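You operate a simulated robot arm through the tools that you are given. There is no shell and no other tool. Be economical: measure what you need, move in short steps, check, and stop when the job is done.

Carry out the task below with a simulated robot arm. There is one attempt and no reset: what you move stays moved.

TASK
Put the scourer in the steel pot. Then take the glass vase and leave it on top of the ice block. Then take the green glass and leave it on top of the medium birch log.

It is judged by the outcome, as a careful person would: the job done as asked, and still so three seconds after it is handed in. It fails if anything else is knocked over, pushed out of place, dropped, spilled or broken.

THE ROBOT
A 7-joint arm with a two-finger parallel gripper, fixed in place. Base frame: the origin is at the foot of the arm, x ahead of it, y to its left, z up; the work surface is at about z = 0. Lengths are in mm, angles in degrees, forces in N, time in s.
With the tool pointing down near the work surface it reaches from about 240 to 620 mm from the base axis. Its first joint turns from -66.0 to 66.0 degrees. Payload 2.6 kg.
Tool frame: the origin (TCP) lies between the finger pads and is the grasp point; the fingertips stand 30 mm ahead of it; z points along the fingers, y is the line along which they close. The gripper opens to 94 mm. The fingers are 28 mm wide and 10 mm thick; the gripper's body (50 by 96 mm) begins 55 mm behind the TCP.
Orientation is told as [roll, pitch, yaw] about the base's x, y, z axes, in that order, counted from this pose: with the fingers straight down and closing along the base's y, the tool's x points along the base's -x, its y along +y and its z along -z.

THE INTERFACE
- The arm moves only by the tool jog_arm. Its argument "motion" is a list of rows, each a list of 7 numbers: the shift along the tool's x, y, z in units of 200 mm (1.0 is 200 mm), then the turn, a rotation vector about the tool's x, y, z in units of 120 degrees (1.0 is 120 degrees), then the finger opening in cm, from 0 to 9.4. In form: [[dx, dy, dz, rx, ry, rz, hand], ...]. A call has 1 to 10 rows; each row is the pose to reach, as a shift and turn from the pose commanded when the call began, along the tool's axes at that moment. A call with a number of a shift or a turn outside -1 to 1 is refused whole. A row lasts 0.2 s, in which the tool goes at most 50 mm and 8.6 degrees; a call with a longer step from one row to the next is refused whole, and so is a gripper value outside its range. A pose out of reach is approached as far as the arm can. The call stops where the force on the tool passes 40 N (or 10 N more than at its start, if that is more) or the arm is blocked; 0.2 s more then pass. The fingers move at their own pace (about 72 mm/s each) and stop on an object; they squeeze with about 39 N. The grip force told is the motor's: it shows also when the fingers shut on nothing. Time passes only in rows, and 0.2 s behind the last, so rows that repeat a pose let the fingers close. It gives the time, the measured TCP pose, the force on the tool (base axes), the opening and the grip force at its end, in the units of the frame above (readings bear some noise).
- Cameras (640 x 400 px; columns grow to the right, rows downward): "scene" is fixed at [42.2, 439.3, 562.2]; the picture's right is [-0.69, -0.72, 0.00], its down [-0.44, 0.42, -0.79] and it looks along [0.57, -0.55, -0.61] (base axes); focal length 241 px, centre (320, 200). "wrist" rides on the gripper at [-37, 0, -58] in the tool frame; the picture's right is [0.00, -1.00, 0.00], its down [0.97, 0.00, -0.24] and it looks along [0.24, 0.00, 0.97] (tool axes); focal length 218 px, centre (320, 200).
- camera(camera): a new picture of that camera. No time passes.
- point_at(camera, pixels): for up to 12 pixels [column, row] of the newest picture of that camera ("zoom" is the newest enlarged one), the place [x, y, z] in the base frame of the surface seen there, good to about 3 mm. No time passes.
- zoom(camera, box): a new picture of the part [left, top, right, bottom] of that camera's present view, enlarged. No time passes.
- job_done(): hands the job in; it is judged then, once.

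Work in short steps. Measure before you move; look again where a grasp or a placing could have gone wrong, and mend it. You have 80 turns and 34 pictures in all, the two below and enlarged ones among them. Open the gripper and draw the arm clear of the work before you hand the job in, unless the task says otherwise; then end with one line.

The tools are called after "Request:" as a command line: name --pt "numbers of a row" for each row, then --argument value for the rest, lists and objects as JSON in quotes. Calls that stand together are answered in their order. jog_arm: Moves the arm, as the interface text tells. Its arguments: {"type":"object","properties":{"motion":{"type":"array","items":{"type":"array","items":{"type":"number"}}}},"required":["motion"]} The other tools are called the same way: camera (camera) takes a picture; point_at (camera, pixels) gives the place of the surface under pixels of a picture; zoom (camera, box) takes an enlarged picture of a part of a camera's view; job_done () hands the job in.

At the start:

```text
time: 0.0
tool_pos: [351.3, 20.9, 348.2]
tool_rot: [0.0, 0.1, 0.1]
contact_force: [0.0, -0.3, 0.2]
finger_gap: 93.9
gripper_force: 0.0
```

scene: 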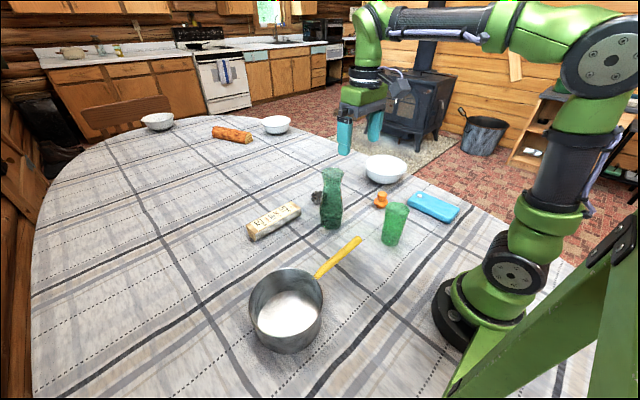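
wrist: 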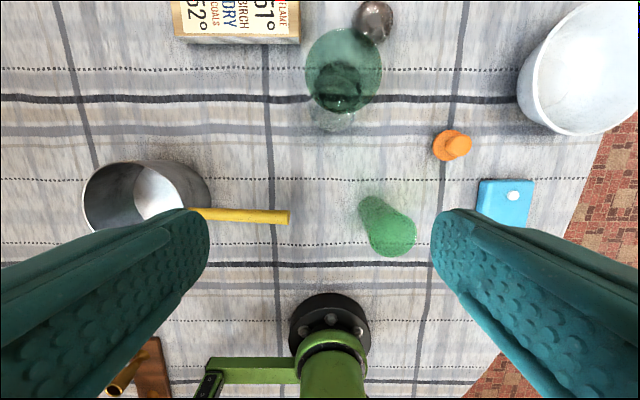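

I'll zoom on the workspace to identify the objects.

Request:
zoom --camera "scene" --box '[230, 140, 480, 296]'

Request:
zoom --camera "wrist" --box '[160, 0, 640, 300]'

```text
2.56 times, centred on (355, 218) of scene
```

zoom: 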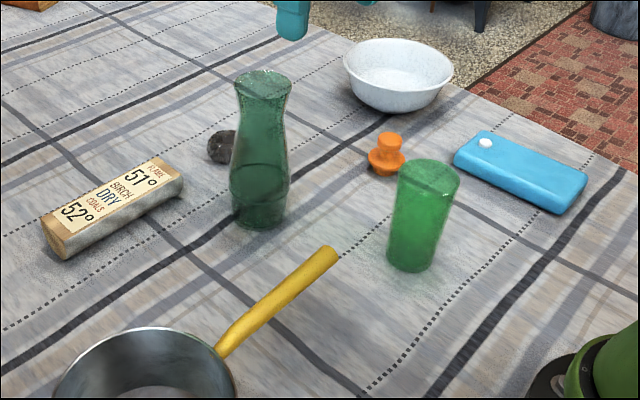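

```text
1.33 times, centred on (400, 150) of wrist
```

zoom: 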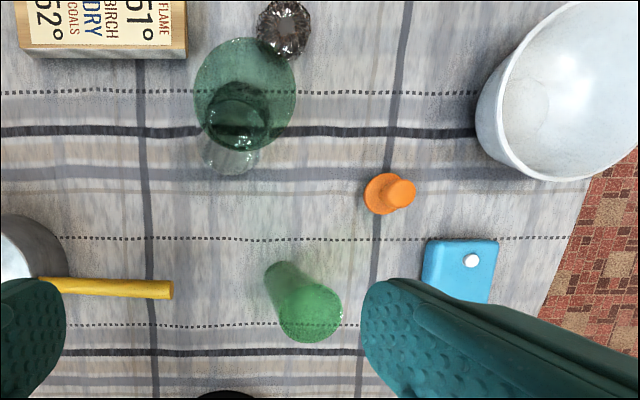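

Request:
point_at --camera "zoom" --pixels '[[283, 30], [390, 190], [402, 190], [310, 318], [470, 261], [440, 245], [495, 245], [30, 50], [185, 50], [100, 25], [290, 300], [172, 290]]'

Request:
point_at --camera "scene" --pixels '[[316, 197], [320, 195], [332, 170], [332, 200], [331, 225], [395, 208], [392, 240], [435, 207], [287, 305], [250, 285], [322, 300], [290, 350]]'

Request:
zoom --camera "scene" --box '[120, 100, 320, 225]'

```text
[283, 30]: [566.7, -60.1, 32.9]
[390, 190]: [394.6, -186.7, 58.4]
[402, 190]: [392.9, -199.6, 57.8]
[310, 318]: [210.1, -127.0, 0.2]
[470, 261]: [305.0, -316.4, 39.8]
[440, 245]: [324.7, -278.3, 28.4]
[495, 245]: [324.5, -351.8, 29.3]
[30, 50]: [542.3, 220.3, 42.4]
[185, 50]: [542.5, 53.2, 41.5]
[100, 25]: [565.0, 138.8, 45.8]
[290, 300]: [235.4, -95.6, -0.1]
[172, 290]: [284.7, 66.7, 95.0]
```

```text
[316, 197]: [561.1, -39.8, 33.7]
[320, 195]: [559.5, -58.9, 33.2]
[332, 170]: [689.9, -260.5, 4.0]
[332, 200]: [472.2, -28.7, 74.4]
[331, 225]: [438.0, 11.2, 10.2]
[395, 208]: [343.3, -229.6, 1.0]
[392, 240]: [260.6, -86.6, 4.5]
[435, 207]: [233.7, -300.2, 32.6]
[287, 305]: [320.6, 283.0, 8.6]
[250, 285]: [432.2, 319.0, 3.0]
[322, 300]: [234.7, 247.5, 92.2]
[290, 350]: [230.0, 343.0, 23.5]
```

```text
3.20 times, centred on (220, 162) of scene
```

zoom: 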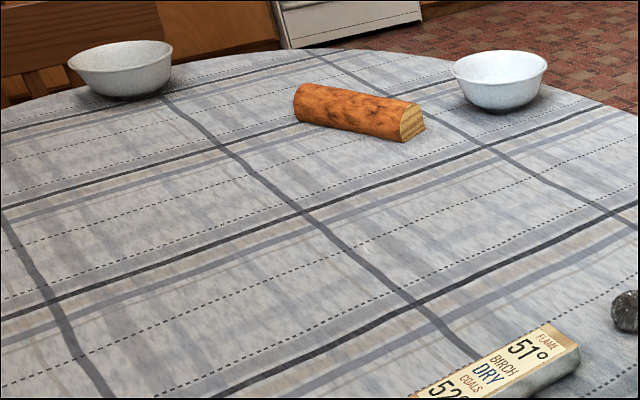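

The scourer is the dark ball near (565,-57); the blue pack is the ice block, and the birch log is near (560,138). I move up over the scourer for a top view.

Request:
jog_arm --pt "-0.2 -0.08 0 0 0 0 9.4" --pt "-0.4 -0.16 0 0 0 0 9.4" --pt "-0.6 -0.24 0 0 0 0 9.4" --pt "-0.75 -0.3 0 0 0 0 9.4" --pt "-0.75 -0.3 0 0 0 0 9.4"

Request:
camera --camera "wrist"

```text
time: 1.2
tool_pos: [502.5, -41.2, 348.8]
tool_rot: [0.1, 0.0, 0.1]
contact_force: [0.4, 0.0, 0.5]
finger_gap: 94.0
gripper_force: 0.0
```

```text
28 pictures are left
```

wrist: 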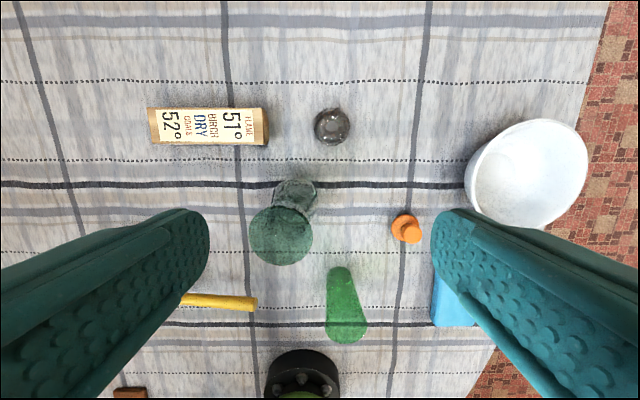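

Request:
point_at --camera "wrist" --pixels '[[331, 125], [318, 125], [346, 125], [331, 111], [331, 142], [294, 184], [150, 125], [266, 125], [205, 112], [205, 142], [281, 255], [250, 236]]'

Request:
zoom --camera "wrist" --box '[220, 80, 460, 350]'

```text
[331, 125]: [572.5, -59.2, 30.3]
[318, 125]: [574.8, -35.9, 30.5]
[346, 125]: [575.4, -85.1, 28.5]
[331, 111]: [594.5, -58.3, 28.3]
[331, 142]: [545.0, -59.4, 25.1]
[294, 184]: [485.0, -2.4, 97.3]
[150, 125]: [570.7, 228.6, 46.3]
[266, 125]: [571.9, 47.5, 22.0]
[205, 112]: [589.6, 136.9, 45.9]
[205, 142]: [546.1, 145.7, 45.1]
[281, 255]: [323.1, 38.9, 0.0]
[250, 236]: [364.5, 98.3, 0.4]
```

```text
1.48 times, centred on (340, 215) of wrist
```

zoom: 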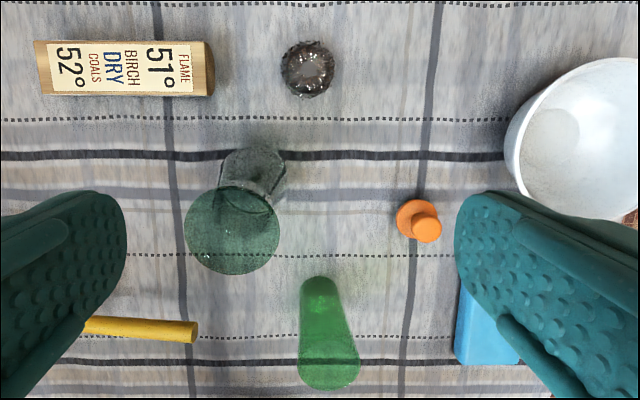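

Vase: axis about (453,-2), top z≈200. Scourer centre (571,-60), log top z≈46. I go above the scourer and descend partway, then check clearance of the arm from the vase.

Request:
jog_arm --pt "-0.17 -0.05 0 0 0 0 9.0" --pt "-0.345 -0.095 0 0 0 0 9.0" --pt "-0.345 -0.095 0.2 0 0 0 9.0" --pt "-0.345 -0.095 0.4 0 0 0 9.0" --pt "-0.345 -0.095 0.6 0 0 0 9.0" --pt "-0.345 -0.095 0.8 0 0 0 9.0" --pt "-0.345 -0.095 1.0 0 0 0 9.0" --pt "-0.345 -0.095 1.0 0 0 0 9.0"

Request:
camera --camera "scene"

Request:
camera --camera "wrist"

```text
time: 3.0
tool_pos: [570.8, -59.1, 149.1]
tool_rot: [0.0, -0.1, 0.0]
contact_force: [0.3, 0.2, -0.4]
finger_gap: 90.3
gripper_force: 0.1
out of reach, approached as far as the arm can: row 1, 2, 3, 4
```

```text
26 pictures are left
```

scene: 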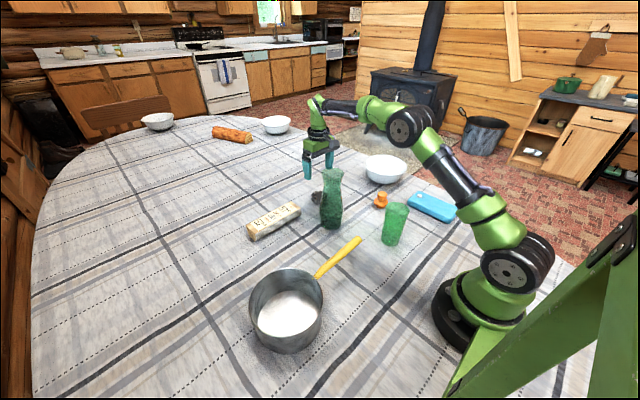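

```text
25 pictures are left
```

wrist: 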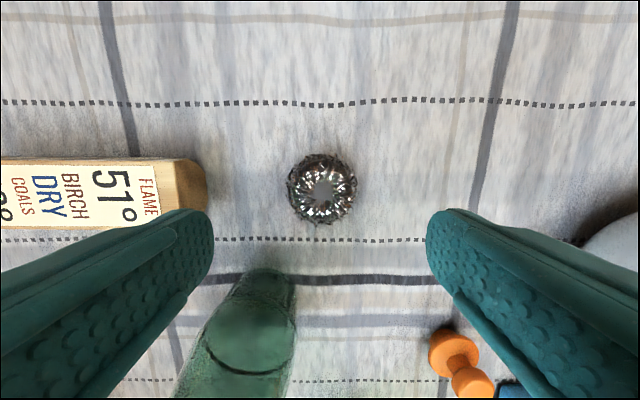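

Scourer is centred between the fingers. I measure the forearm over the vase before going lower.

Request:
point_at --camera "scene" --pixels '[[316, 105], [335, 106], [345, 110], [350, 118], [370, 115], [375, 125], [405, 125], [320, 150], [335, 118], [315, 130]]'

```text
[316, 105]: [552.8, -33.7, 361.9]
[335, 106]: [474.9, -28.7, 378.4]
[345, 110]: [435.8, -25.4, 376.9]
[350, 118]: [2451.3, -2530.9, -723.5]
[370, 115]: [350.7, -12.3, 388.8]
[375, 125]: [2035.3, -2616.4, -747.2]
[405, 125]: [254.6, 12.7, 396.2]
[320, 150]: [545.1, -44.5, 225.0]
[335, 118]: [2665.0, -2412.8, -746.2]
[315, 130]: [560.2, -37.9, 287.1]
```

The forearm underside will remain around z≈250+, above the vase top (200). Descend to z≈34 and close.

Request:
jog_arm --pt "0 0.01 0.2 0 0 0 9.0" --pt "0 0.01 0.4 0 0 0 8.0" --pt "0 0.01 0.5 0 0 0 7.5" --pt "0 0.01 0.575 0 0 0 7.5" --pt "0 0.01 0.575 0 0 0 3" --pt "0 0.01 0.575 0 0 0 2" --pt "0 0.01 0.575 0 0 0 2" --pt "0 0.01 0.575 0 0 0 2"

```text
time: 4.8
tool_pos: [570.8, -58.3, 34.0]
tool_rot: [-0.1, 0.0, -0.1]
contact_force: [0.2, 0.4, 0.2]
finger_gap: 57.5
gripper_force: 38.9
```

Gripped at 57.5 mm. Lift straight up.

Request:
jog_arm --pt "0 0 -0.15 0 0 0 2" --pt "0 0 -0.35 0 0 0 2" --pt "0 0 -0.55 0 0 0 2" --pt "0 0 -0.75 0 0 0 2" --pt "0 0 -0.95 0 0 0 2" --pt "0.15 0 -1.0 0 0 0 2" --pt "0.3 -0.0 -1.0 0 0 0 2" --pt "0.3 -0.0 -1.0 0 0 0 2"

Request:
camera --camera "wrist"

```text
time: 6.6
tool_pos: [510.2, -55.6, 233.7]
tool_rot: [0.0, 0.1, 0.0]
contact_force: [-0.2, 0.0, 0.6]
finger_gap: 57.7
gripper_force: 38.9
```

```text
24 pictures are left
```

wrist: 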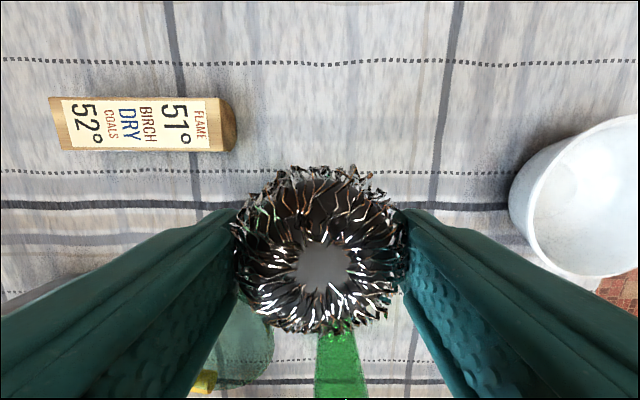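

Request:
jog_arm --pt "0 0 -0.2 0 0 0 2" --pt "0 0 -0.4 0 0 0 2" --pt "0 0.05 -0.5 0 0 0 2" --pt "0.1 0.25 -0.5 0 0 0 2" --pt "0.2 0.45 -0.5 0 0 0 2" --pt "0.3 0.65 -0.5 0 0 0 2" --pt "0.4 0.85 -0.5 0 0 0 2" --pt "0.55 0.95 -0.5 0 0 0 2" --pt "0.6 1.0 -0.5 0 0 0 2"

Request:
camera --camera "wrist"

```text
time: 8.6
tool_pos: [392.2, 144.5, 333.2]
tool_rot: [0.0, 0.0, -0.1]
contact_force: [0.8, 0.1, -0.1]
finger_gap: 58.0
gripper_force: 39.5
```

```text
23 pictures are left
```

wrist: 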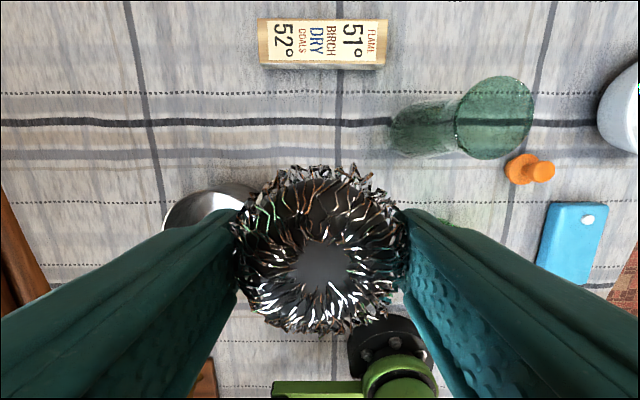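

Request:
point_at --camera "wrist" --pixels '[[554, 206], [603, 208], [586, 278], [541, 262], [572, 240], [587, 220], [190, 192], [172, 215], [225, 190]]'

Request:
jog_arm --pt "0.1 0.2 0 0 0 0 2" --pt "0.2 0.35 0 0 0 0 2" --pt "0.3 0.5 0 0 0 0 2" --pt "0.4 0.65 0 0 0 0 2" --pt "0.5 0.77 0 0 0 0 2" --pt "0.5 0.77 0 0 0 0 2"

Request:
camera --camera "wrist"

Request:
camera --camera "scene"

```text
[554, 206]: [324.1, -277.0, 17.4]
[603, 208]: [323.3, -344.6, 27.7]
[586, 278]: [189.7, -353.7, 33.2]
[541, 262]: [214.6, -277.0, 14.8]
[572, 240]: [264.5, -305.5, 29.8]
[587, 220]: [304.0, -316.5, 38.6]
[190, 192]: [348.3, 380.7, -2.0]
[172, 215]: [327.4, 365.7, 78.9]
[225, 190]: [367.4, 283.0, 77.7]
```

```text
time: 10.0
tool_pos: [291.4, 299.2, 333.3]
tool_rot: [-0.1, 0.0, 0.1]
contact_force: [-0.4, 0.2, 0.3]
finger_gap: 57.7
gripper_force: 39.0
```

```text
22 pictures are left
```

wrist: 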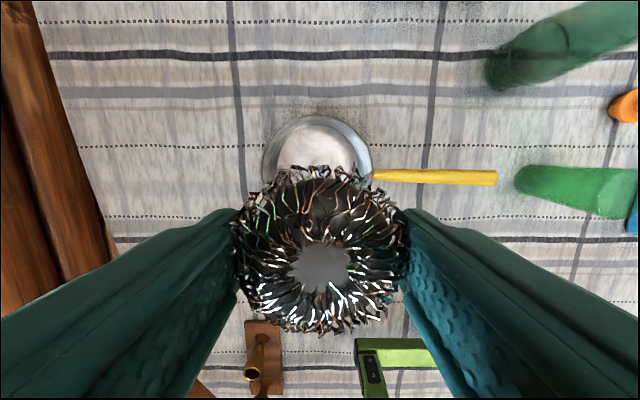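

```text
21 pictures are left
```

scene: 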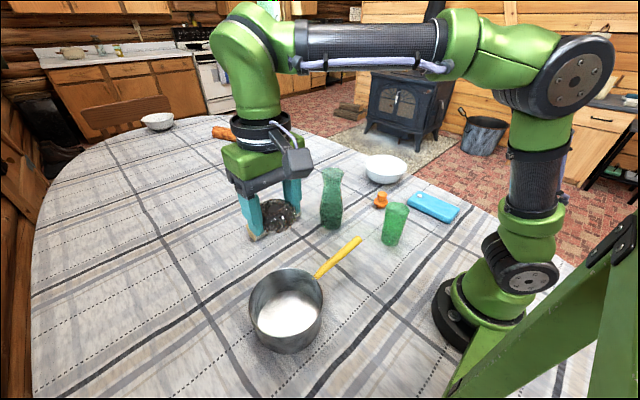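

Request:
point_at --camera "wrist" --pixels '[[318, 117], [264, 170], [371, 168], [318, 150], [295, 130], [430, 177], [360, 135], [280, 132]]'

Request:
point_at --camera "scene" --pixels '[[250, 300], [322, 296], [285, 269], [283, 338], [250, 314], [321, 310], [265, 275], [310, 277]]'

```text
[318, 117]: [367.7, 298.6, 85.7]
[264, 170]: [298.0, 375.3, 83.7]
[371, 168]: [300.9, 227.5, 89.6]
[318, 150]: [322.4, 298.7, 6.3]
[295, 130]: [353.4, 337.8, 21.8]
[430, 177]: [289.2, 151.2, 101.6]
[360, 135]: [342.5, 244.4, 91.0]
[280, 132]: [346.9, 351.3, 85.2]
```

```text
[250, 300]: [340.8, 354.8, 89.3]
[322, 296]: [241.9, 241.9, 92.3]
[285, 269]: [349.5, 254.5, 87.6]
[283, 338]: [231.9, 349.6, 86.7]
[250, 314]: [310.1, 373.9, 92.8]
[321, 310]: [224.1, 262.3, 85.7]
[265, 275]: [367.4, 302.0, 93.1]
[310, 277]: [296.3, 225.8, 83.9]
```

Pot centre ≈(293,300), radius ≈75, rim z≈92; the gripper is already over it. Descend.

Request:
jog_arm --pt "0 0 0.2 0 0 0 2" --pt "0 0 0.4 0 0 0 2" --pt "0 0 0.6 0 0 0 2" --pt "0 0 0.8 0 0 0 2" --pt "0 0 1.0 0 0 0 2" --pt "0 0 1.0 0 0 0 2"

Request:
jog_arm --pt "0 0 0.2 0 0 0 2" --pt "0 0 0.4 0 0 0 2" --pt "0 0 0.4 0 0 0 2" --pt "0 0 0.4 0 0 0 7.6" --pt "0 0 0.4 0 0 0 7.6" --pt "0 0 0.2 0 0 0 7.6" --pt "0 0 0 0 0 0 7.6" --pt "0 0 -0.2 0 0 0 7.6" --pt "0 0 -0.4 0 0 0 7.6" --pt "0 0 -0.6 0 0 0 7.6"

Request:
camera --camera "wrist"

```text
time: 11.4
tool_pos: [290.5, 297.7, 132.0]
tool_rot: [0.0, 0.1, 0.0]
contact_force: [0.3, -0.3, 0.2]
finger_gap: 57.5
gripper_force: 38.5
```

```text
time: 13.6
tool_pos: [292.4, 296.8, 254.6]
tool_rot: [0.0, 0.1, 0.0]
contact_force: [-1.0, 0.0, 0.0]
finger_gap: 76.0
gripper_force: 0.2
```

```text
20 pictures are left
```

wrist: 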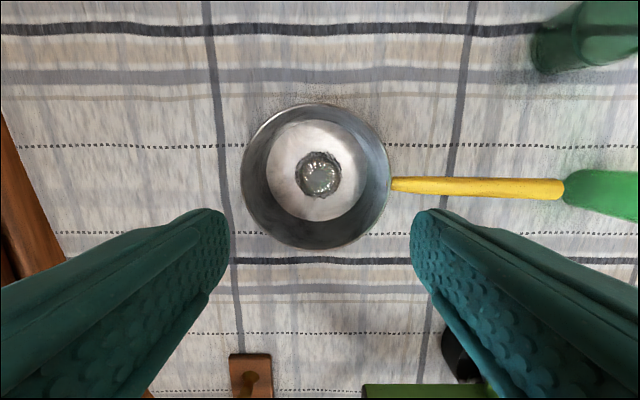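

Scourer is in the pot. Now go up and across to view the vase and ice block from above.

Request:
jog_arm --pt "0 0 -0.2 0 0 0 9.4" --pt "-0.05 -0.1 -0.4 0 0 0 9.4" --pt "-0.1 -0.3 -0.45 0 0 0 9.4" --pt "-0.1 -0.5 -0.45 0 0 0 9.4" --pt "-0.1 -0.7 -0.45 0 0 0 9.4" --pt "-0.1 -0.9 -0.45 0 0 0 9.4" --pt "-0.1 -1.0 -0.45 0 0 0 9.4"

Request:
jog_arm --pt "0 -0.2 0 0 0 0 9.4" --pt "0 -0.4 0 0 0 0 9.4" --pt "0 -0.6 0 0 0 0 9.4" --pt "0 -0.8 0 0 0 0 9.4" --pt "0 -1.0 0 0 0 0 9.4" --pt "0 -1.0 0 0 0 0 9.4"

Request:
jog_arm --pt "0 -0.2 0 0 0 0 9.4" --pt "0 -0.4 0 0 0 0 9.4" --pt "0 -0.6 0 0 0 0 9.4" --pt "0 -0.8 0 0 0 0 9.4" --pt "0 -0.8 0 0 0 0 9.4"

Request:
camera --camera "wrist"

```text
time: 15.2
tool_pos: [311.7, 97.3, 344.1]
tool_rot: [0.0, 0.0, 0.0]
contact_force: [0.4, -0.1, 0.7]
finger_gap: 93.9
gripper_force: 0.0
```

```text
time: 16.6
tool_pos: [312.2, -102.2, 344.1]
tool_rot: [0.1, 0.0, 0.0]
contact_force: [-0.7, -0.8, 0.0]
finger_gap: 93.7
gripper_force: 0.1
```

```text
time: 17.8
tool_pos: [311.9, -262.8, 343.8]
tool_rot: [0.0, 0.0, -0.1]
contact_force: [-0.2, -0.7, -0.2]
finger_gap: 93.8
gripper_force: 0.1
```

```text
19 pictures are left
```

wrist: 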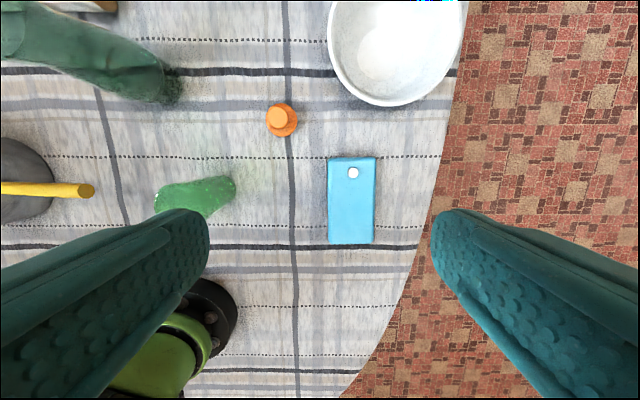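

Request:
point_at --camera "wrist" --pixels '[[331, 160], [373, 160], [373, 240], [332, 240], [353, 173], [352, 210], [340, 200], [366, 200], [350, 235], [335, 220]]'

Request:
zoom --camera "wrist" --box '[0, 0, 400, 260]'

```text
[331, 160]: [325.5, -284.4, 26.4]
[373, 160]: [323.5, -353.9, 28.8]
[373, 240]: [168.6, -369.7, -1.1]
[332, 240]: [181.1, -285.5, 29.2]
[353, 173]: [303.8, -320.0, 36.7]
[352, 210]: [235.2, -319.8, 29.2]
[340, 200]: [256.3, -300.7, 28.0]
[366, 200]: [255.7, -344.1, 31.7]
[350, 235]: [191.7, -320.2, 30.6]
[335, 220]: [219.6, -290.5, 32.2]
```

```text
1.54 times, centred on (200, 130) of wrist
```

zoom: 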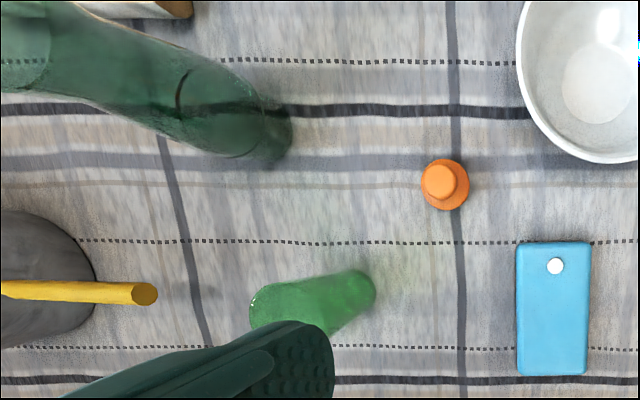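

Ice block spans x 178–327, y −282…−358, top z≈30, knob at (304,−319). I'll go so the camera looks straight down the vase axis to refine it.

Request:
jog_arm --pt "-0.1 0.2 0 0 0 0 9.4" --pt "-0.2 0.4 0 0 0 0 9.4" --pt "-0.3 0.6 0 0 0 0 9.4" --pt "-0.4 0.8 0 0 0 0 9.4" --pt "-0.5 1.0 0 0 0 0 9.4" --pt "-0.5 1.0 0 0 0 0 9.4"

Request:
jog_arm --pt "-0.015 0.2 0 0 0 0 9.4" --pt "-0.015 0.31 0 0 0 0 9.4" --pt "-0.015 0.31 0 0 0 0 9.4"

Request:
zoom --camera "wrist" --box '[200, 50, 440, 200]'

```text
time: 19.2
tool_pos: [411.0, -63.8, 343.4]
tool_rot: [0.0, 0.0, -0.1]
contact_force: [-0.5, -0.2, -0.5]
finger_gap: 94.2
gripper_force: 0.1
```

```text
time: 20.0
tool_pos: [415.4, -1.4, 343.8]
tool_rot: [0.1, 0.0, 0.0]
contact_force: [-1.0, 1.5, 0.2]
finger_gap: 94.0
gripper_force: 0.1
```

```text
2.67 times, centred on (320, 125) of wrist
```

zoom: 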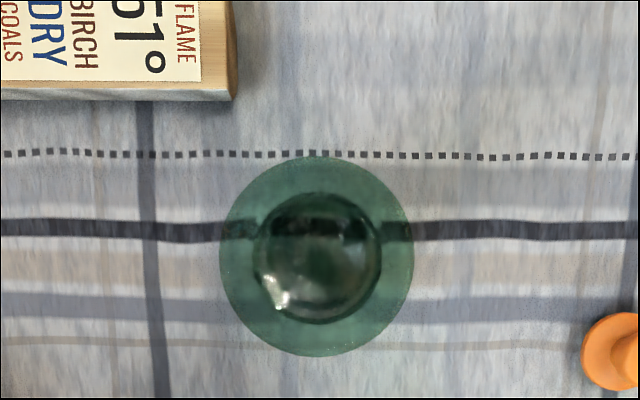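

Vase axis ≈(452.5, 0). Centre over it, descend with open fingers to z≈158 and close gently around the neck.

Request:
jog_arm --pt "-0.1 0.005 0 0 0 0 9.4" --pt "-0.185 0.005 0 0 0 0 9.4" --pt "-0.185 0.005 0.2 0 0 0 9.4" --pt "-0.185 0.005 0.4 0 0 0 9.4" --pt "-0.185 0.005 0.5 0 0 0 9.4" --pt "-0.185 0.005 0.5 0 0 0 9.4"

Request:
camera --camera "wrist"

Request:
zoom --camera "scene" --box '[230, 90, 430, 240]'

```text
time: 21.4
tool_pos: [450.9, 0.7, 243.5]
tool_rot: [-0.1, -0.1, 0.0]
contact_force: [0.1, 0.2, 0.3]
finger_gap: 94.2
gripper_force: 0.1
```

```text
16 pictures are left
```

wrist: 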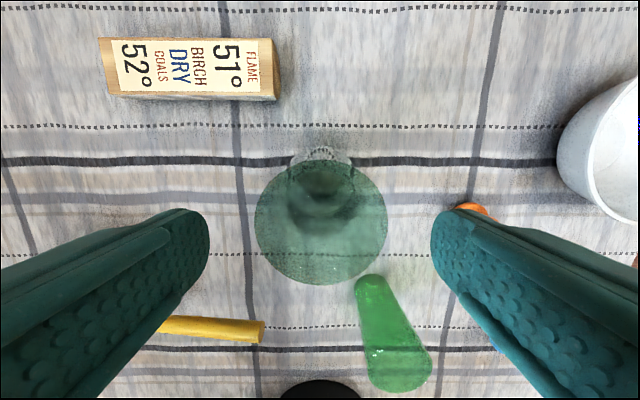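

```text
2.67 times, centred on (330, 165) of scene
```

zoom: 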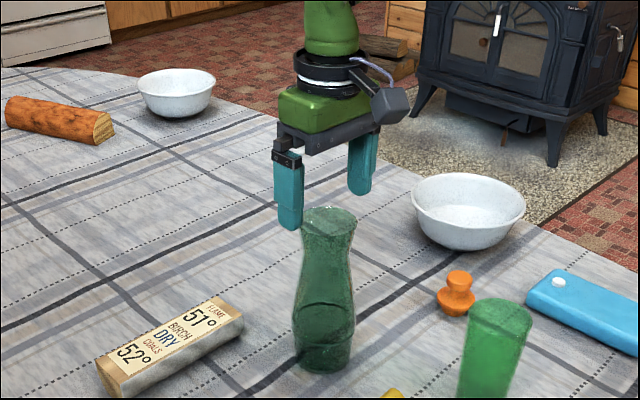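

Rim is centred between the fingers, top z≈199. Descend and close.

Request:
jog_arm --pt "0 0 0.15 0 0 0 9.4" --pt "0 0 0.3 0 0 0 9.4" --pt "0 0 0.425 0 0 0 9.4" --pt "0 0 0.425 0 0 0 9.4" --pt "0 0 0.425 0 0 0 7" --pt "0 0 0.425 0 0 0 5.5" --pt "0 0 0.425 0 0 0 4.5" --pt "0 0 0.425 0 0 0 3" --pt "0 0 0.425 0 0 0 3"

Request:
zoom --camera "scene" --box '[230, 90, 430, 240]'

```text
time: 23.4
tool_pos: [450.3, -0.2, 158.8]
tool_rot: [0.0, 0.0, 0.0]
contact_force: [0.2, -0.3, -0.5]
finger_gap: 66.9
gripper_force: 38.7
```

```text
2.67 times, centred on (330, 165) of scene
```

zoom: 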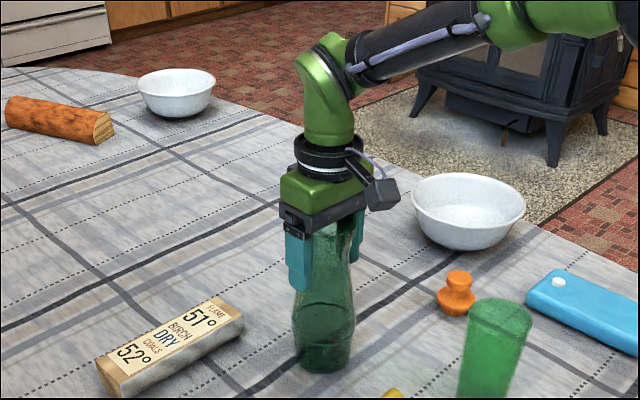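

Held at 66.9 mm. Lift slightly to test the grip.

Request:
jog_arm --pt "0 0 -0.05 0 0 0 3" --pt "0 0 -0.15 0 0 0 3" --pt "0 0 -0.3 0 0 0 3" --pt "0 0 -0.45 0 0 0 3" --pt "0 0 -0.6 0 0 0 3" --pt "0 0 -0.75 0 0 0 3" --pt "0 0 -0.85 0 0 0 3" --pt "0 0 -0.85 0 0 0 3"

Request:
camera --camera "scene"

```text
time: 25.2
tool_pos: [451.1, -0.2, 328.0]
tool_rot: [0.0, 0.0, 0.0]
contact_force: [0.4, 1.0, -2.8]
finger_gap: 66.6
gripper_force: 39.2
```

```text
13 pictures are left
```

scene: 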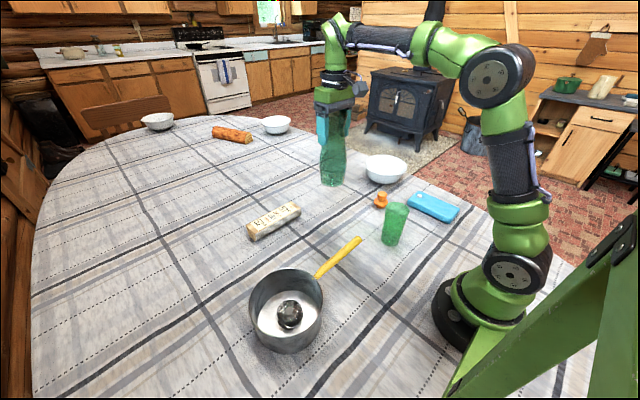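

Vase is held upright. Carry it toward the ice block in two stages.

Request:
jog_arm --pt "0.06 -0.09 0 0 0 0 3" --pt "0.16 -0.24 0 0 0 0 3" --pt "0.26 -0.39 0 0 0 0 3" --pt "0.36 -0.54 0 0 0 0 3" --pt "0.46 -0.69 0 0 0 0 3" --pt "0.53 -0.8 0 0 0 0 3" --pt "0.53 -0.8 0 0 0 0 3"

Request:
jog_arm --pt "0.06 -0.09 0 0 0 0 3" --pt "0.16 -0.24 0 0 0 0 3" --pt "0.26 -0.39 0 0 0 0 3" --pt "0.36 -0.54 0 0 0 0 3" --pt "0.46 -0.69 0 0 0 0 3" --pt "0.54 -0.795 0 0 0 0 3" --pt "0.54 -0.795 0 0 0 0 3"

Request:
camera --camera "scene"

```text
time: 26.8
tool_pos: [345.7, -160.2, 328.5]
tool_rot: [0.0, -0.1, 0.0]
contact_force: [-0.3, 0.7, -1.8]
finger_gap: 66.3
gripper_force: 39.1
```

```text
time: 28.4
tool_pos: [237.1, -318.4, 326.6]
tool_rot: [-0.1, 0.1, 0.0]
contact_force: [-0.9, -0.6, -2.6]
finger_gap: 66.3
gripper_force: 39.2
```

```text
12 pictures are left
```

scene: 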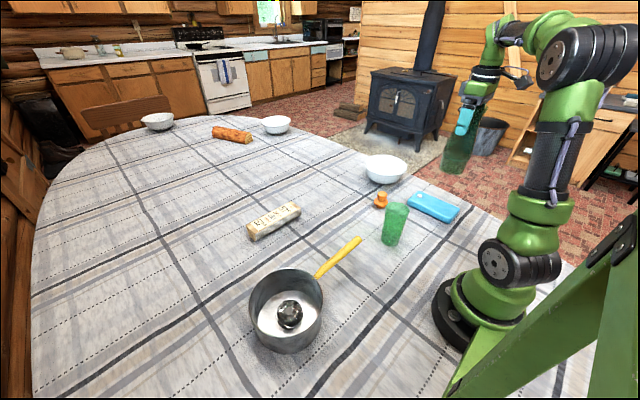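

Descend to near contact (vase base ≈ 10 mm above the ice block).

Request:
jog_arm --pt "0 0 0.1 0 0 0 3" --pt "0 0 0.25 0 0 0 3" --pt "0 0 0.4 0 0 0 3" --pt "0 0 0.55 0 0 0 3" --pt "0 0 0.63 0 0 0 3" --pt "0 0 0.63 0 0 0 3"

Request:
zoom --camera "scene" --box '[360, 100, 520, 240]'

```text
time: 29.8
tool_pos: [237.2, -318.1, 202.4]
tool_rot: [0.0, 0.0, 0.0]
contact_force: [0.1, -0.1, -3.0]
finger_gap: 66.4
gripper_force: 39.0
```

```text
2.86 times, centred on (440, 170) of scene
```

zoom: 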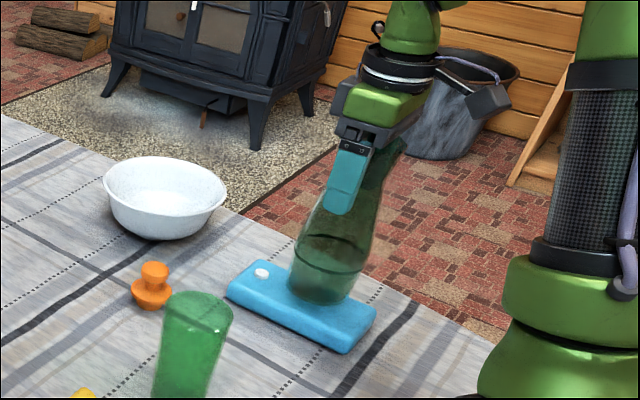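

Request:
jog_arm --pt "0 0 0.02 0 0 0 3" --pt "0 0 0.04 0 0 0 3" --pt "0 0 0.053 0 0 0 3" --pt "0 0 0.053 0 0 0 3"

```text
time: 30.8
tool_pos: [237.8, -318.1, 192.1]
tool_rot: [0.0, 0.0, 0.0]
contact_force: [-0.2, 0.5, -1.3]
finger_gap: 66.3
gripper_force: 38.7
```

Request:
jog_arm --pt "0 0 0.01 0 0 0 3" --pt "0 0 0.01 0 0 0 3"

```text
time: 31.4
tool_pos: [237.6, -318.3, 189.6]
tool_rot: [0.0, 0.0, 0.0]
contact_force: [0.7, -0.3, -2.4]
finger_gap: 66.3
gripper_force: 39.1
```

Request:
jog_arm --pt "0 0 0.007 0 0 0 3" --pt "0 0 0.007 0 0 0 3"

```text
time: 32.0
tool_pos: [237.0, -318.6, 188.0]
tool_rot: [0.0, 0.0, 0.1]
contact_force: [-0.6, -1.0, -0.6]
finger_gap: 66.4
gripper_force: 38.9
```

Request:
jog_arm --pt "0 0 0.007 0 0 0 3" --pt "0 0 0.007 0 0 0 3"

```text
time: 32.6
tool_pos: [236.6, -320.1, 188.4]
tool_rot: [-0.1, -0.1, -0.1]
contact_force: [-3.6, 4.4, 18.3]
finger_gap: 66.6
gripper_force: 38.9
```

Contact felt (18 N). Ease back about 1 mm and release slowly.

Request:
jog_arm --pt "0 0 -0.005 0 0 0 3" --pt "0 0 -0.005 0 0 0 6.6" --pt "0 0 -0.005 0 0 0 7.0" --pt "0 0 -0.005 0 0 0 8" --pt "0 0 -0.005 0 0 0 9.4" --pt "0 0 -0.005 0 0 0 9.4"

Request:
camera --camera "wrist"

```text
time: 34.0
tool_pos: [237.2, -320.7, 187.7]
tool_rot: [0.1, 0.0, 0.0]
contact_force: [-0.6, 0.1, -0.5]
finger_gap: 93.9
gripper_force: 0.1
```

```text
10 pictures are left
```

wrist: 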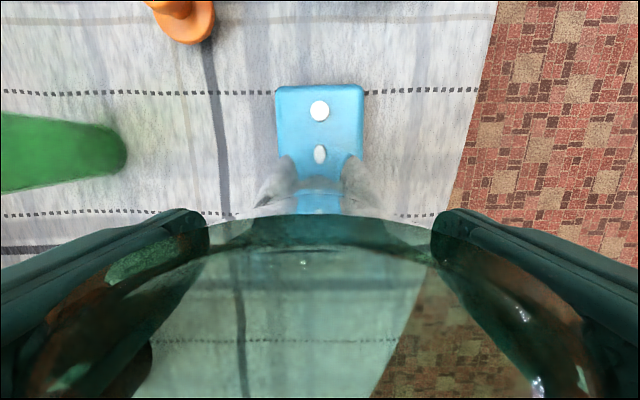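

Vase is released and centred between the open fingers. Raise straight up.

Request:
jog_arm --pt "0 0 -0.05 0 0 0 9.4" --pt "0 0 -0.15 0 0 0 9.4" --pt "0 0 -0.3 0 0 0 9.4" --pt "0 0 -0.5 0 0 0 9.4" --pt "0 0 -0.7 0 0 0 9.4" --pt "0 0 -0.78 0 0 0 9.4" --pt "0 0 -0.78 0 0 0 9.4"

Request:
zoom --camera "scene" --box '[360, 100, 520, 260]'

```text
time: 35.6
tool_pos: [236.8, -318.5, 343.2]
tool_rot: [-0.1, 0.0, 0.0]
contact_force: [-0.1, -0.3, 0.6]
finger_gap: 93.7
gripper_force: 0.0
```

```text
2.50 times, centred on (440, 180) of scene
```

zoom: 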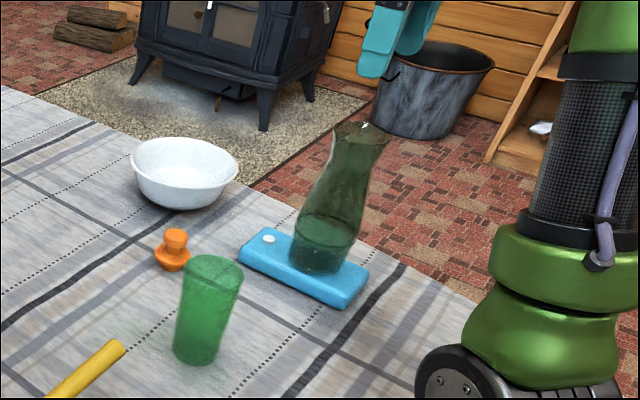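

Vase stands on the ice block. Move to look down at the green glass (≈(262,−81)).

Request:
jog_arm --pt "-0.03 0.2 0 0 0 0 9.4" --pt "-0.06 0.4 0 0 0 0 9.4" --pt "-0.06 0.6 0 0 0 0 9.4" --pt "-0.06 0.8 0 0 0 0 9.4" --pt "-0.06 1.0 0 0 0 0 9.4" --pt "-0.06 1.0 0 0 0 0 9.4"

Request:
jog_arm --pt "0 0.18 0 0 0 0 9.4" --pt "0 0.18 0 0 0 0 9.4"

Request:
zoom --camera "wrist" --box '[220, 100, 420, 225]'

```text
time: 37.0
tool_pos: [249.7, -117.3, 345.2]
tool_rot: [0.0, 0.0, 0.0]
contact_force: [0.4, 0.8, 0.8]
finger_gap: 94.0
gripper_force: 0.0
```

```text
time: 37.6
tool_pos: [249.3, -83.2, 345.1]
tool_rot: [0.0, -0.1, 0.0]
contact_force: [-0.2, 0.6, 0.3]
finger_gap: 94.1
gripper_force: 0.0
```

```text
3.20 times, centred on (320, 162) of wrist
```

zoom: 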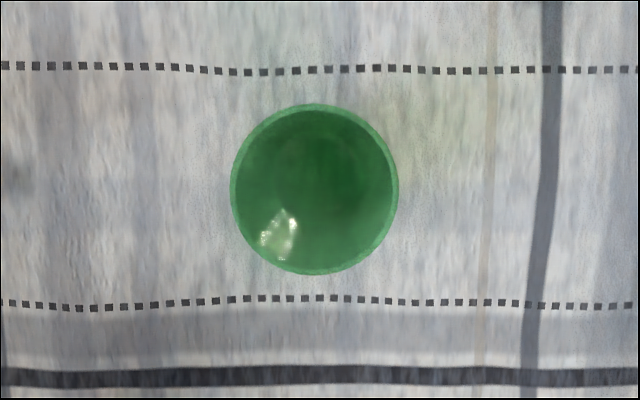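

Glass axis ≈(269.5,−80.7), rim ⌀≈70, height ≈110. Centre and descend to z≈68, then close.

Request:
jog_arm --pt "-0.1 0.012 0 0 0 0 9.4" --pt "-0.1 0.012 0.2 0 0 0 9.4" --pt "-0.1 0.012 0.4 0 0 0 9.4" --pt "-0.1 0.012 0.6 0 0 0 9.4" --pt "-0.1 0.012 0.8 0 0 0 9.4" --pt "-0.1 0.012 0.95 0 0 0 9.4" --pt "-0.1 0.012 0.95 0 0 0 9.4"

Request:
camera --camera "wrist"

```text
time: 39.2
tool_pos: [270.2, -80.6, 154.1]
tool_rot: [0.0, 0.0, 0.0]
contact_force: [0.6, -0.3, 0.1]
finger_gap: 94.1
gripper_force: 0.0
```

```text
7 pictures are left
```

wrist: 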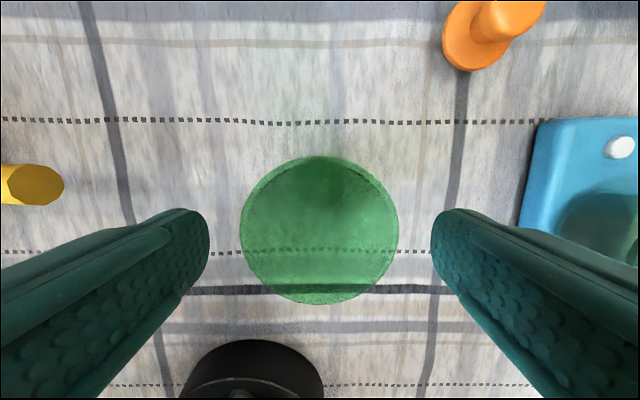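

Centred. Rim height could be up to ~120, so I stop at z≈76 and close.

Request:
jog_arm --pt "0 0 0.15 0 0 0 9.4" --pt "0 0 0.3 0 0 0 9.4" --pt "0 0 0.39 0 0 0 9.4" --pt "0 0 0.39 0 0 0 7.5" --pt "0 0 0.39 0 0 0 6.5" --pt "0 0 0.39 0 0 0 5.5" --pt "0 0 0.39 0 0 0 3" --pt "0 0 0.39 0 0 0 3"

```text
time: 41.0
tool_pos: [269.9, -79.7, 77.1]
tool_rot: [0.0, 0.0, -0.1]
contact_force: [-0.5, -0.1, 0.0]
finger_gap: 64.6
gripper_force: 39.0
```

Gripped at 64.6 mm. Lift and check.

Request:
jog_arm --pt "0 0 -0.05 0 0 0 3" --pt "0 0 -0.15 0 0 0 3" --pt "0 0 -0.3 0 0 0 3" --pt "0 0 -0.45 0 0 0 3" --pt "0 0 -0.6 0 0 0 3" --pt "0 0 -0.7 0 0 0 3" --pt "0 0 -0.7 0 0 0 3"

Request:
camera --camera "scene"

```text
time: 42.6
tool_pos: [269.6, -80.8, 216.0]
tool_rot: [0.0, 0.0, -0.1]
contact_force: [-0.1, -0.4, -2.4]
finger_gap: 64.6
gripper_force: 38.7
```

```text
6 pictures are left
```

scene: 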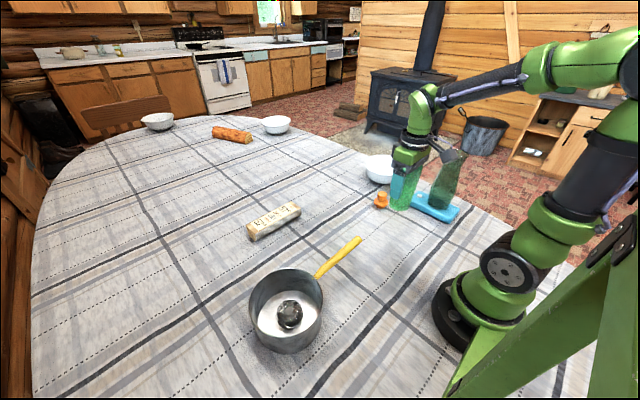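

Carry the glass to above the log (568,140).

Request:
jog_arm --pt "-0.08 0.06 0 0 0 0 3" --pt "-0.22 0.165 0 0 0 0 3" --pt "-0.36 0.27 0 0 0 0 3" --pt "-0.5 0.375 0 0 0 0 3" --pt "-0.64 0.48 0 0 0 0 3" --pt "-0.74 0.5525 0 0 0 0 3" --pt "-0.74 0.5525 0 0 0 0 3"

Request:
jog_arm --pt "-0.08 0.06 0 0 0 0 3" --pt "-0.22 0.165 0 0 0 0 3" --pt "-0.36 0.27 0 0 0 0 3" --pt "-0.5 0.375 0 0 0 0 3" --pt "-0.64 0.48 0 0 0 0 3" --pt "-0.75 0.55 0 0 0 0 3" --pt "-0.75 0.55 0 0 0 0 3"

Request:
camera --camera "wrist"

```text
time: 44.2
tool_pos: [416.7, 29.3, 215.5]
tool_rot: [0.0, 0.0, 0.0]
contact_force: [0.8, 0.1, -1.8]
finger_gap: 64.6
gripper_force: 38.9
```

```text
time: 45.8
tool_pos: [567.2, 140.4, 215.4]
tool_rot: [0.0, 0.1, 0.1]
contact_force: [0.1, -0.5, -2.4]
finger_gap: 64.9
gripper_force: 39.4
```

```text
5 pictures are left
```

wrist: 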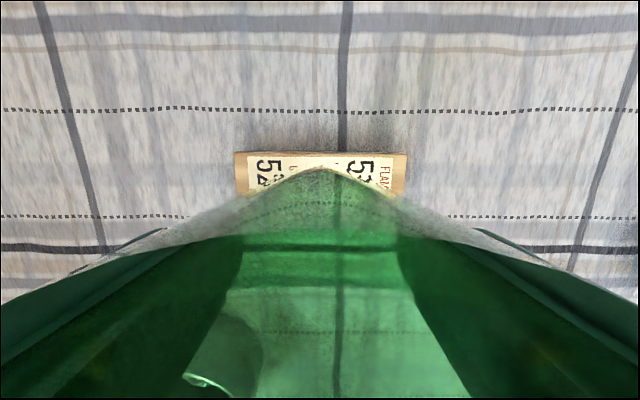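

Request:
point_at --camera "wrist" --pixels '[[260, 152], [260, 154], [380, 153], [380, 156], [400, 188], [400, 192], [400, 196], [245, 190], [245, 194], [238, 165], [405, 165], [320, 157]]'

Request:
zoom --camera "scene" --box '[220, 120, 360, 250]'

```text
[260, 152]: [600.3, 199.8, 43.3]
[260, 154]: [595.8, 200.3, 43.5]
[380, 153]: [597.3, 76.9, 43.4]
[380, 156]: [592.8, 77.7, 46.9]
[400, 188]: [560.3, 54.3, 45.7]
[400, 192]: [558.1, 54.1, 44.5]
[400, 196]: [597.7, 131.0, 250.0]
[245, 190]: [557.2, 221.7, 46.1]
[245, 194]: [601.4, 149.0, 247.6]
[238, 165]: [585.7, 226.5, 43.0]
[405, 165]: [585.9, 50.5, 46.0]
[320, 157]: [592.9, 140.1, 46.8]
```

```text
3.08 times, centred on (290, 185) of scene
```

zoom: 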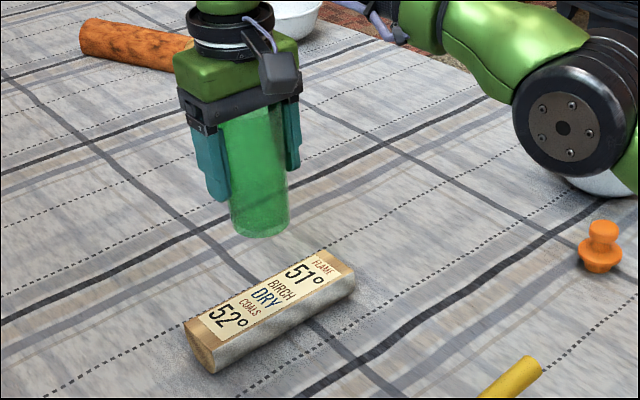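

Log top spans x≈543–600, z≈45.5. Shift +4 mm in x and lower to just above contact (~122.5).

Request:
jog_arm --pt "-0.02 0 0.08 0 0 0 3" --pt "-0.02 0 0.2 0 0 0 3" --pt "-0.02 0 0.32 0 0 0 3" --pt "-0.02 0 0.4 0 0 0 3" --pt "-0.02 0 0.44 0 0 0 3" --pt "-0.02 0 0.44 0 0 0 3"

Request:
jog_arm --pt "0 0 0.01 0 0 0 3" --pt "0 0 0.014 0 0 0 3" --pt "0 0 0.014 0 0 0 3"

```text
time: 47.2
tool_pos: [570.9, 140.9, 126.7]
tool_rot: [0.0, 0.0, -0.1]
contact_force: [-0.2, -0.2, -2.5]
finger_gap: 64.8
gripper_force: 39.1
```

```text
time: 48.0
tool_pos: [572.7, 140.5, 125.2]
tool_rot: [0.0, 0.0, 0.1]
contact_force: [0.0, -0.1, -3.1]
finger_gap: 64.4
gripper_force: 39.0
```

Request:
jog_arm --pt "0 0 0.007 0 0 0 3" --pt "0 0 0.007 0 0 0 3"

```text
time: 48.6
tool_pos: [570.9, 140.6, 123.0]
tool_rot: [0.0, -0.1, 0.0]
contact_force: [-0.1, -0.4, -2.9]
finger_gap: 64.6
gripper_force: 39.0
```

Request:
jog_arm --pt "0 0 0.007 0 0 0 3" --pt "0 0 0.007 0 0 0 3"

```text
time: 49.2
tool_pos: [571.1, 141.2, 123.0]
tool_rot: [0.0, 0.0, 0.1]
contact_force: [-0.4, -0.6, -1.9]
finger_gap: 64.6
gripper_force: 39.1
```

Request:
jog_arm --pt "0 0 0.006 0 0 0 3" --pt "0 0 0.006 0 0 0 3"

```text
time: 49.8
tool_pos: [572.2, 139.8, 121.5]
tool_rot: [0.1, 0.1, 0.0]
contact_force: [0.0, -0.6, -2.9]
finger_gap: 64.7
gripper_force: 38.7
```

Request:
jog_arm --pt "0 0 0.006 0 0 0 3" --pt "0 0 0.006 0 0 0 3"

```text
time: 50.4
tool_pos: [570.6, 139.9, 120.3]
tool_rot: [0.0, -0.1, 0.0]
contact_force: [-1.6, -1.1, -0.5]
finger_gap: 64.6
gripper_force: 39.6
```

Request:
jog_arm --pt "0 0 0.005 0 0 0 3" --pt "0 0 0.005 0 0 0 3"

```text
time: 51.0
tool_pos: [571.7, 139.6, 120.0]
tool_rot: [0.1, -0.1, 0.0]
contact_force: [-4.2, -1.6, 8.7]
finger_gap: 64.6
gripper_force: 38.6
```

Contact made (≈+11 N). Release slowly here.

Request:
jog_arm --pt "0 0 -0.002 0 0 0 3" --pt "0 0 -0.002 0 0 0 6.4" --pt "0 0 -0.002 0 0 0 6.8" --pt "0 0 -0.002 0 0 0 8" --pt "0 0 -0.002 0 0 0 9.4" --pt "0 0 -0.002 0 0 0 9.4"

Request:
zoom --camera "scene" --box '[220, 120, 360, 250]'

```text
time: 52.4
tool_pos: [571.6, 139.1, 119.7]
tool_rot: [0.1, 0.0, 0.0]
contact_force: [-0.1, -1.0, -0.1]
finger_gap: 94.1
gripper_force: 0.1
```

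```text
3.08 times, centred on (290, 185) of scene
```

zoom: 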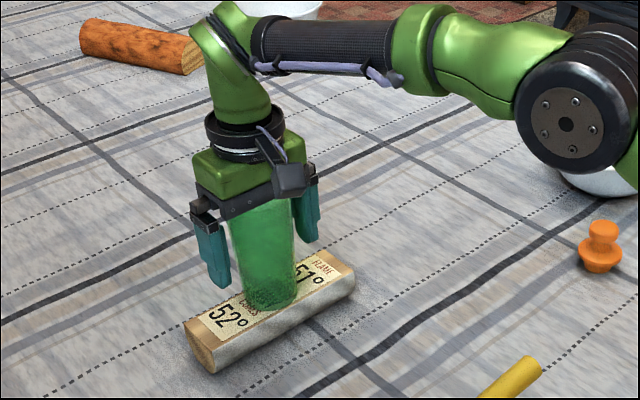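

Glass stands on the log. Rise straight up and back away.

Request:
jog_arm --pt "0 0 -0.05 0 0 0 9.4" --pt "0 0 -0.15 0 0 0 9.4" --pt "0 0 -0.3 0 0 0 9.4" --pt "0 0 -0.45 0 0 0 9.4" --pt "0 0 -0.6 0 0 0 9.4" --pt "0.15 0 -0.75 0 0 0 9.4" --pt "0.3 0 -0.9 0 0 0 9.4" --pt "0.5 0 -0.95 0 0 0 9.4" --pt "0.7 0 -0.95 0 0 0 9.4" --pt "0.7 0 -0.95 0 0 0 9.4"

Request:
camera --camera "scene"

```text
time: 54.6
tool_pos: [431.5, 143.3, 311.7]
tool_rot: [0.2, -0.5, 0.0]
contact_force: [-1.6, -0.6, -3.7]
finger_gap: 94.3
gripper_force: 0.2
out of reach, approached as far as the arm can: row 5, 6, 7, 8
```

```text
2 pictures are left
```

scene: 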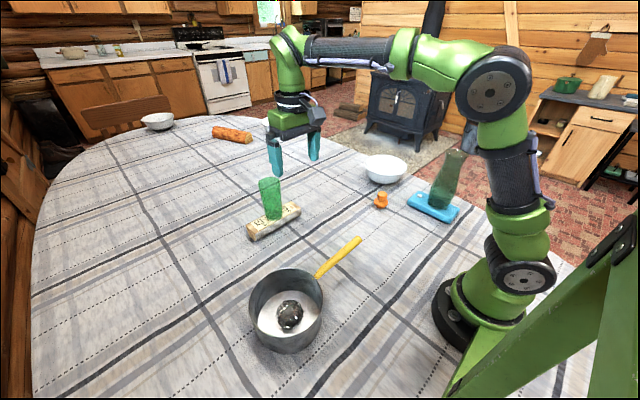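

Request:
zoom --camera "scene" --box '[230, 140, 480, 296]'

```text
2.56 times, centred on (355, 218) of scene
```

zoom: 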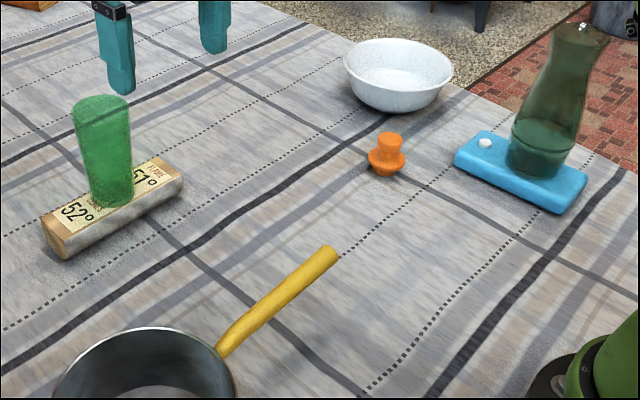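

All three items are in place and upright, nothing else was disturbed, and the arm is clear with the gripper open.

Request:
job_done

```text
The job is handed in.
```

The scourer is in the steel pot, the glass vase is on the ice block, and the green glass is on the birch log; nothing else was moved.
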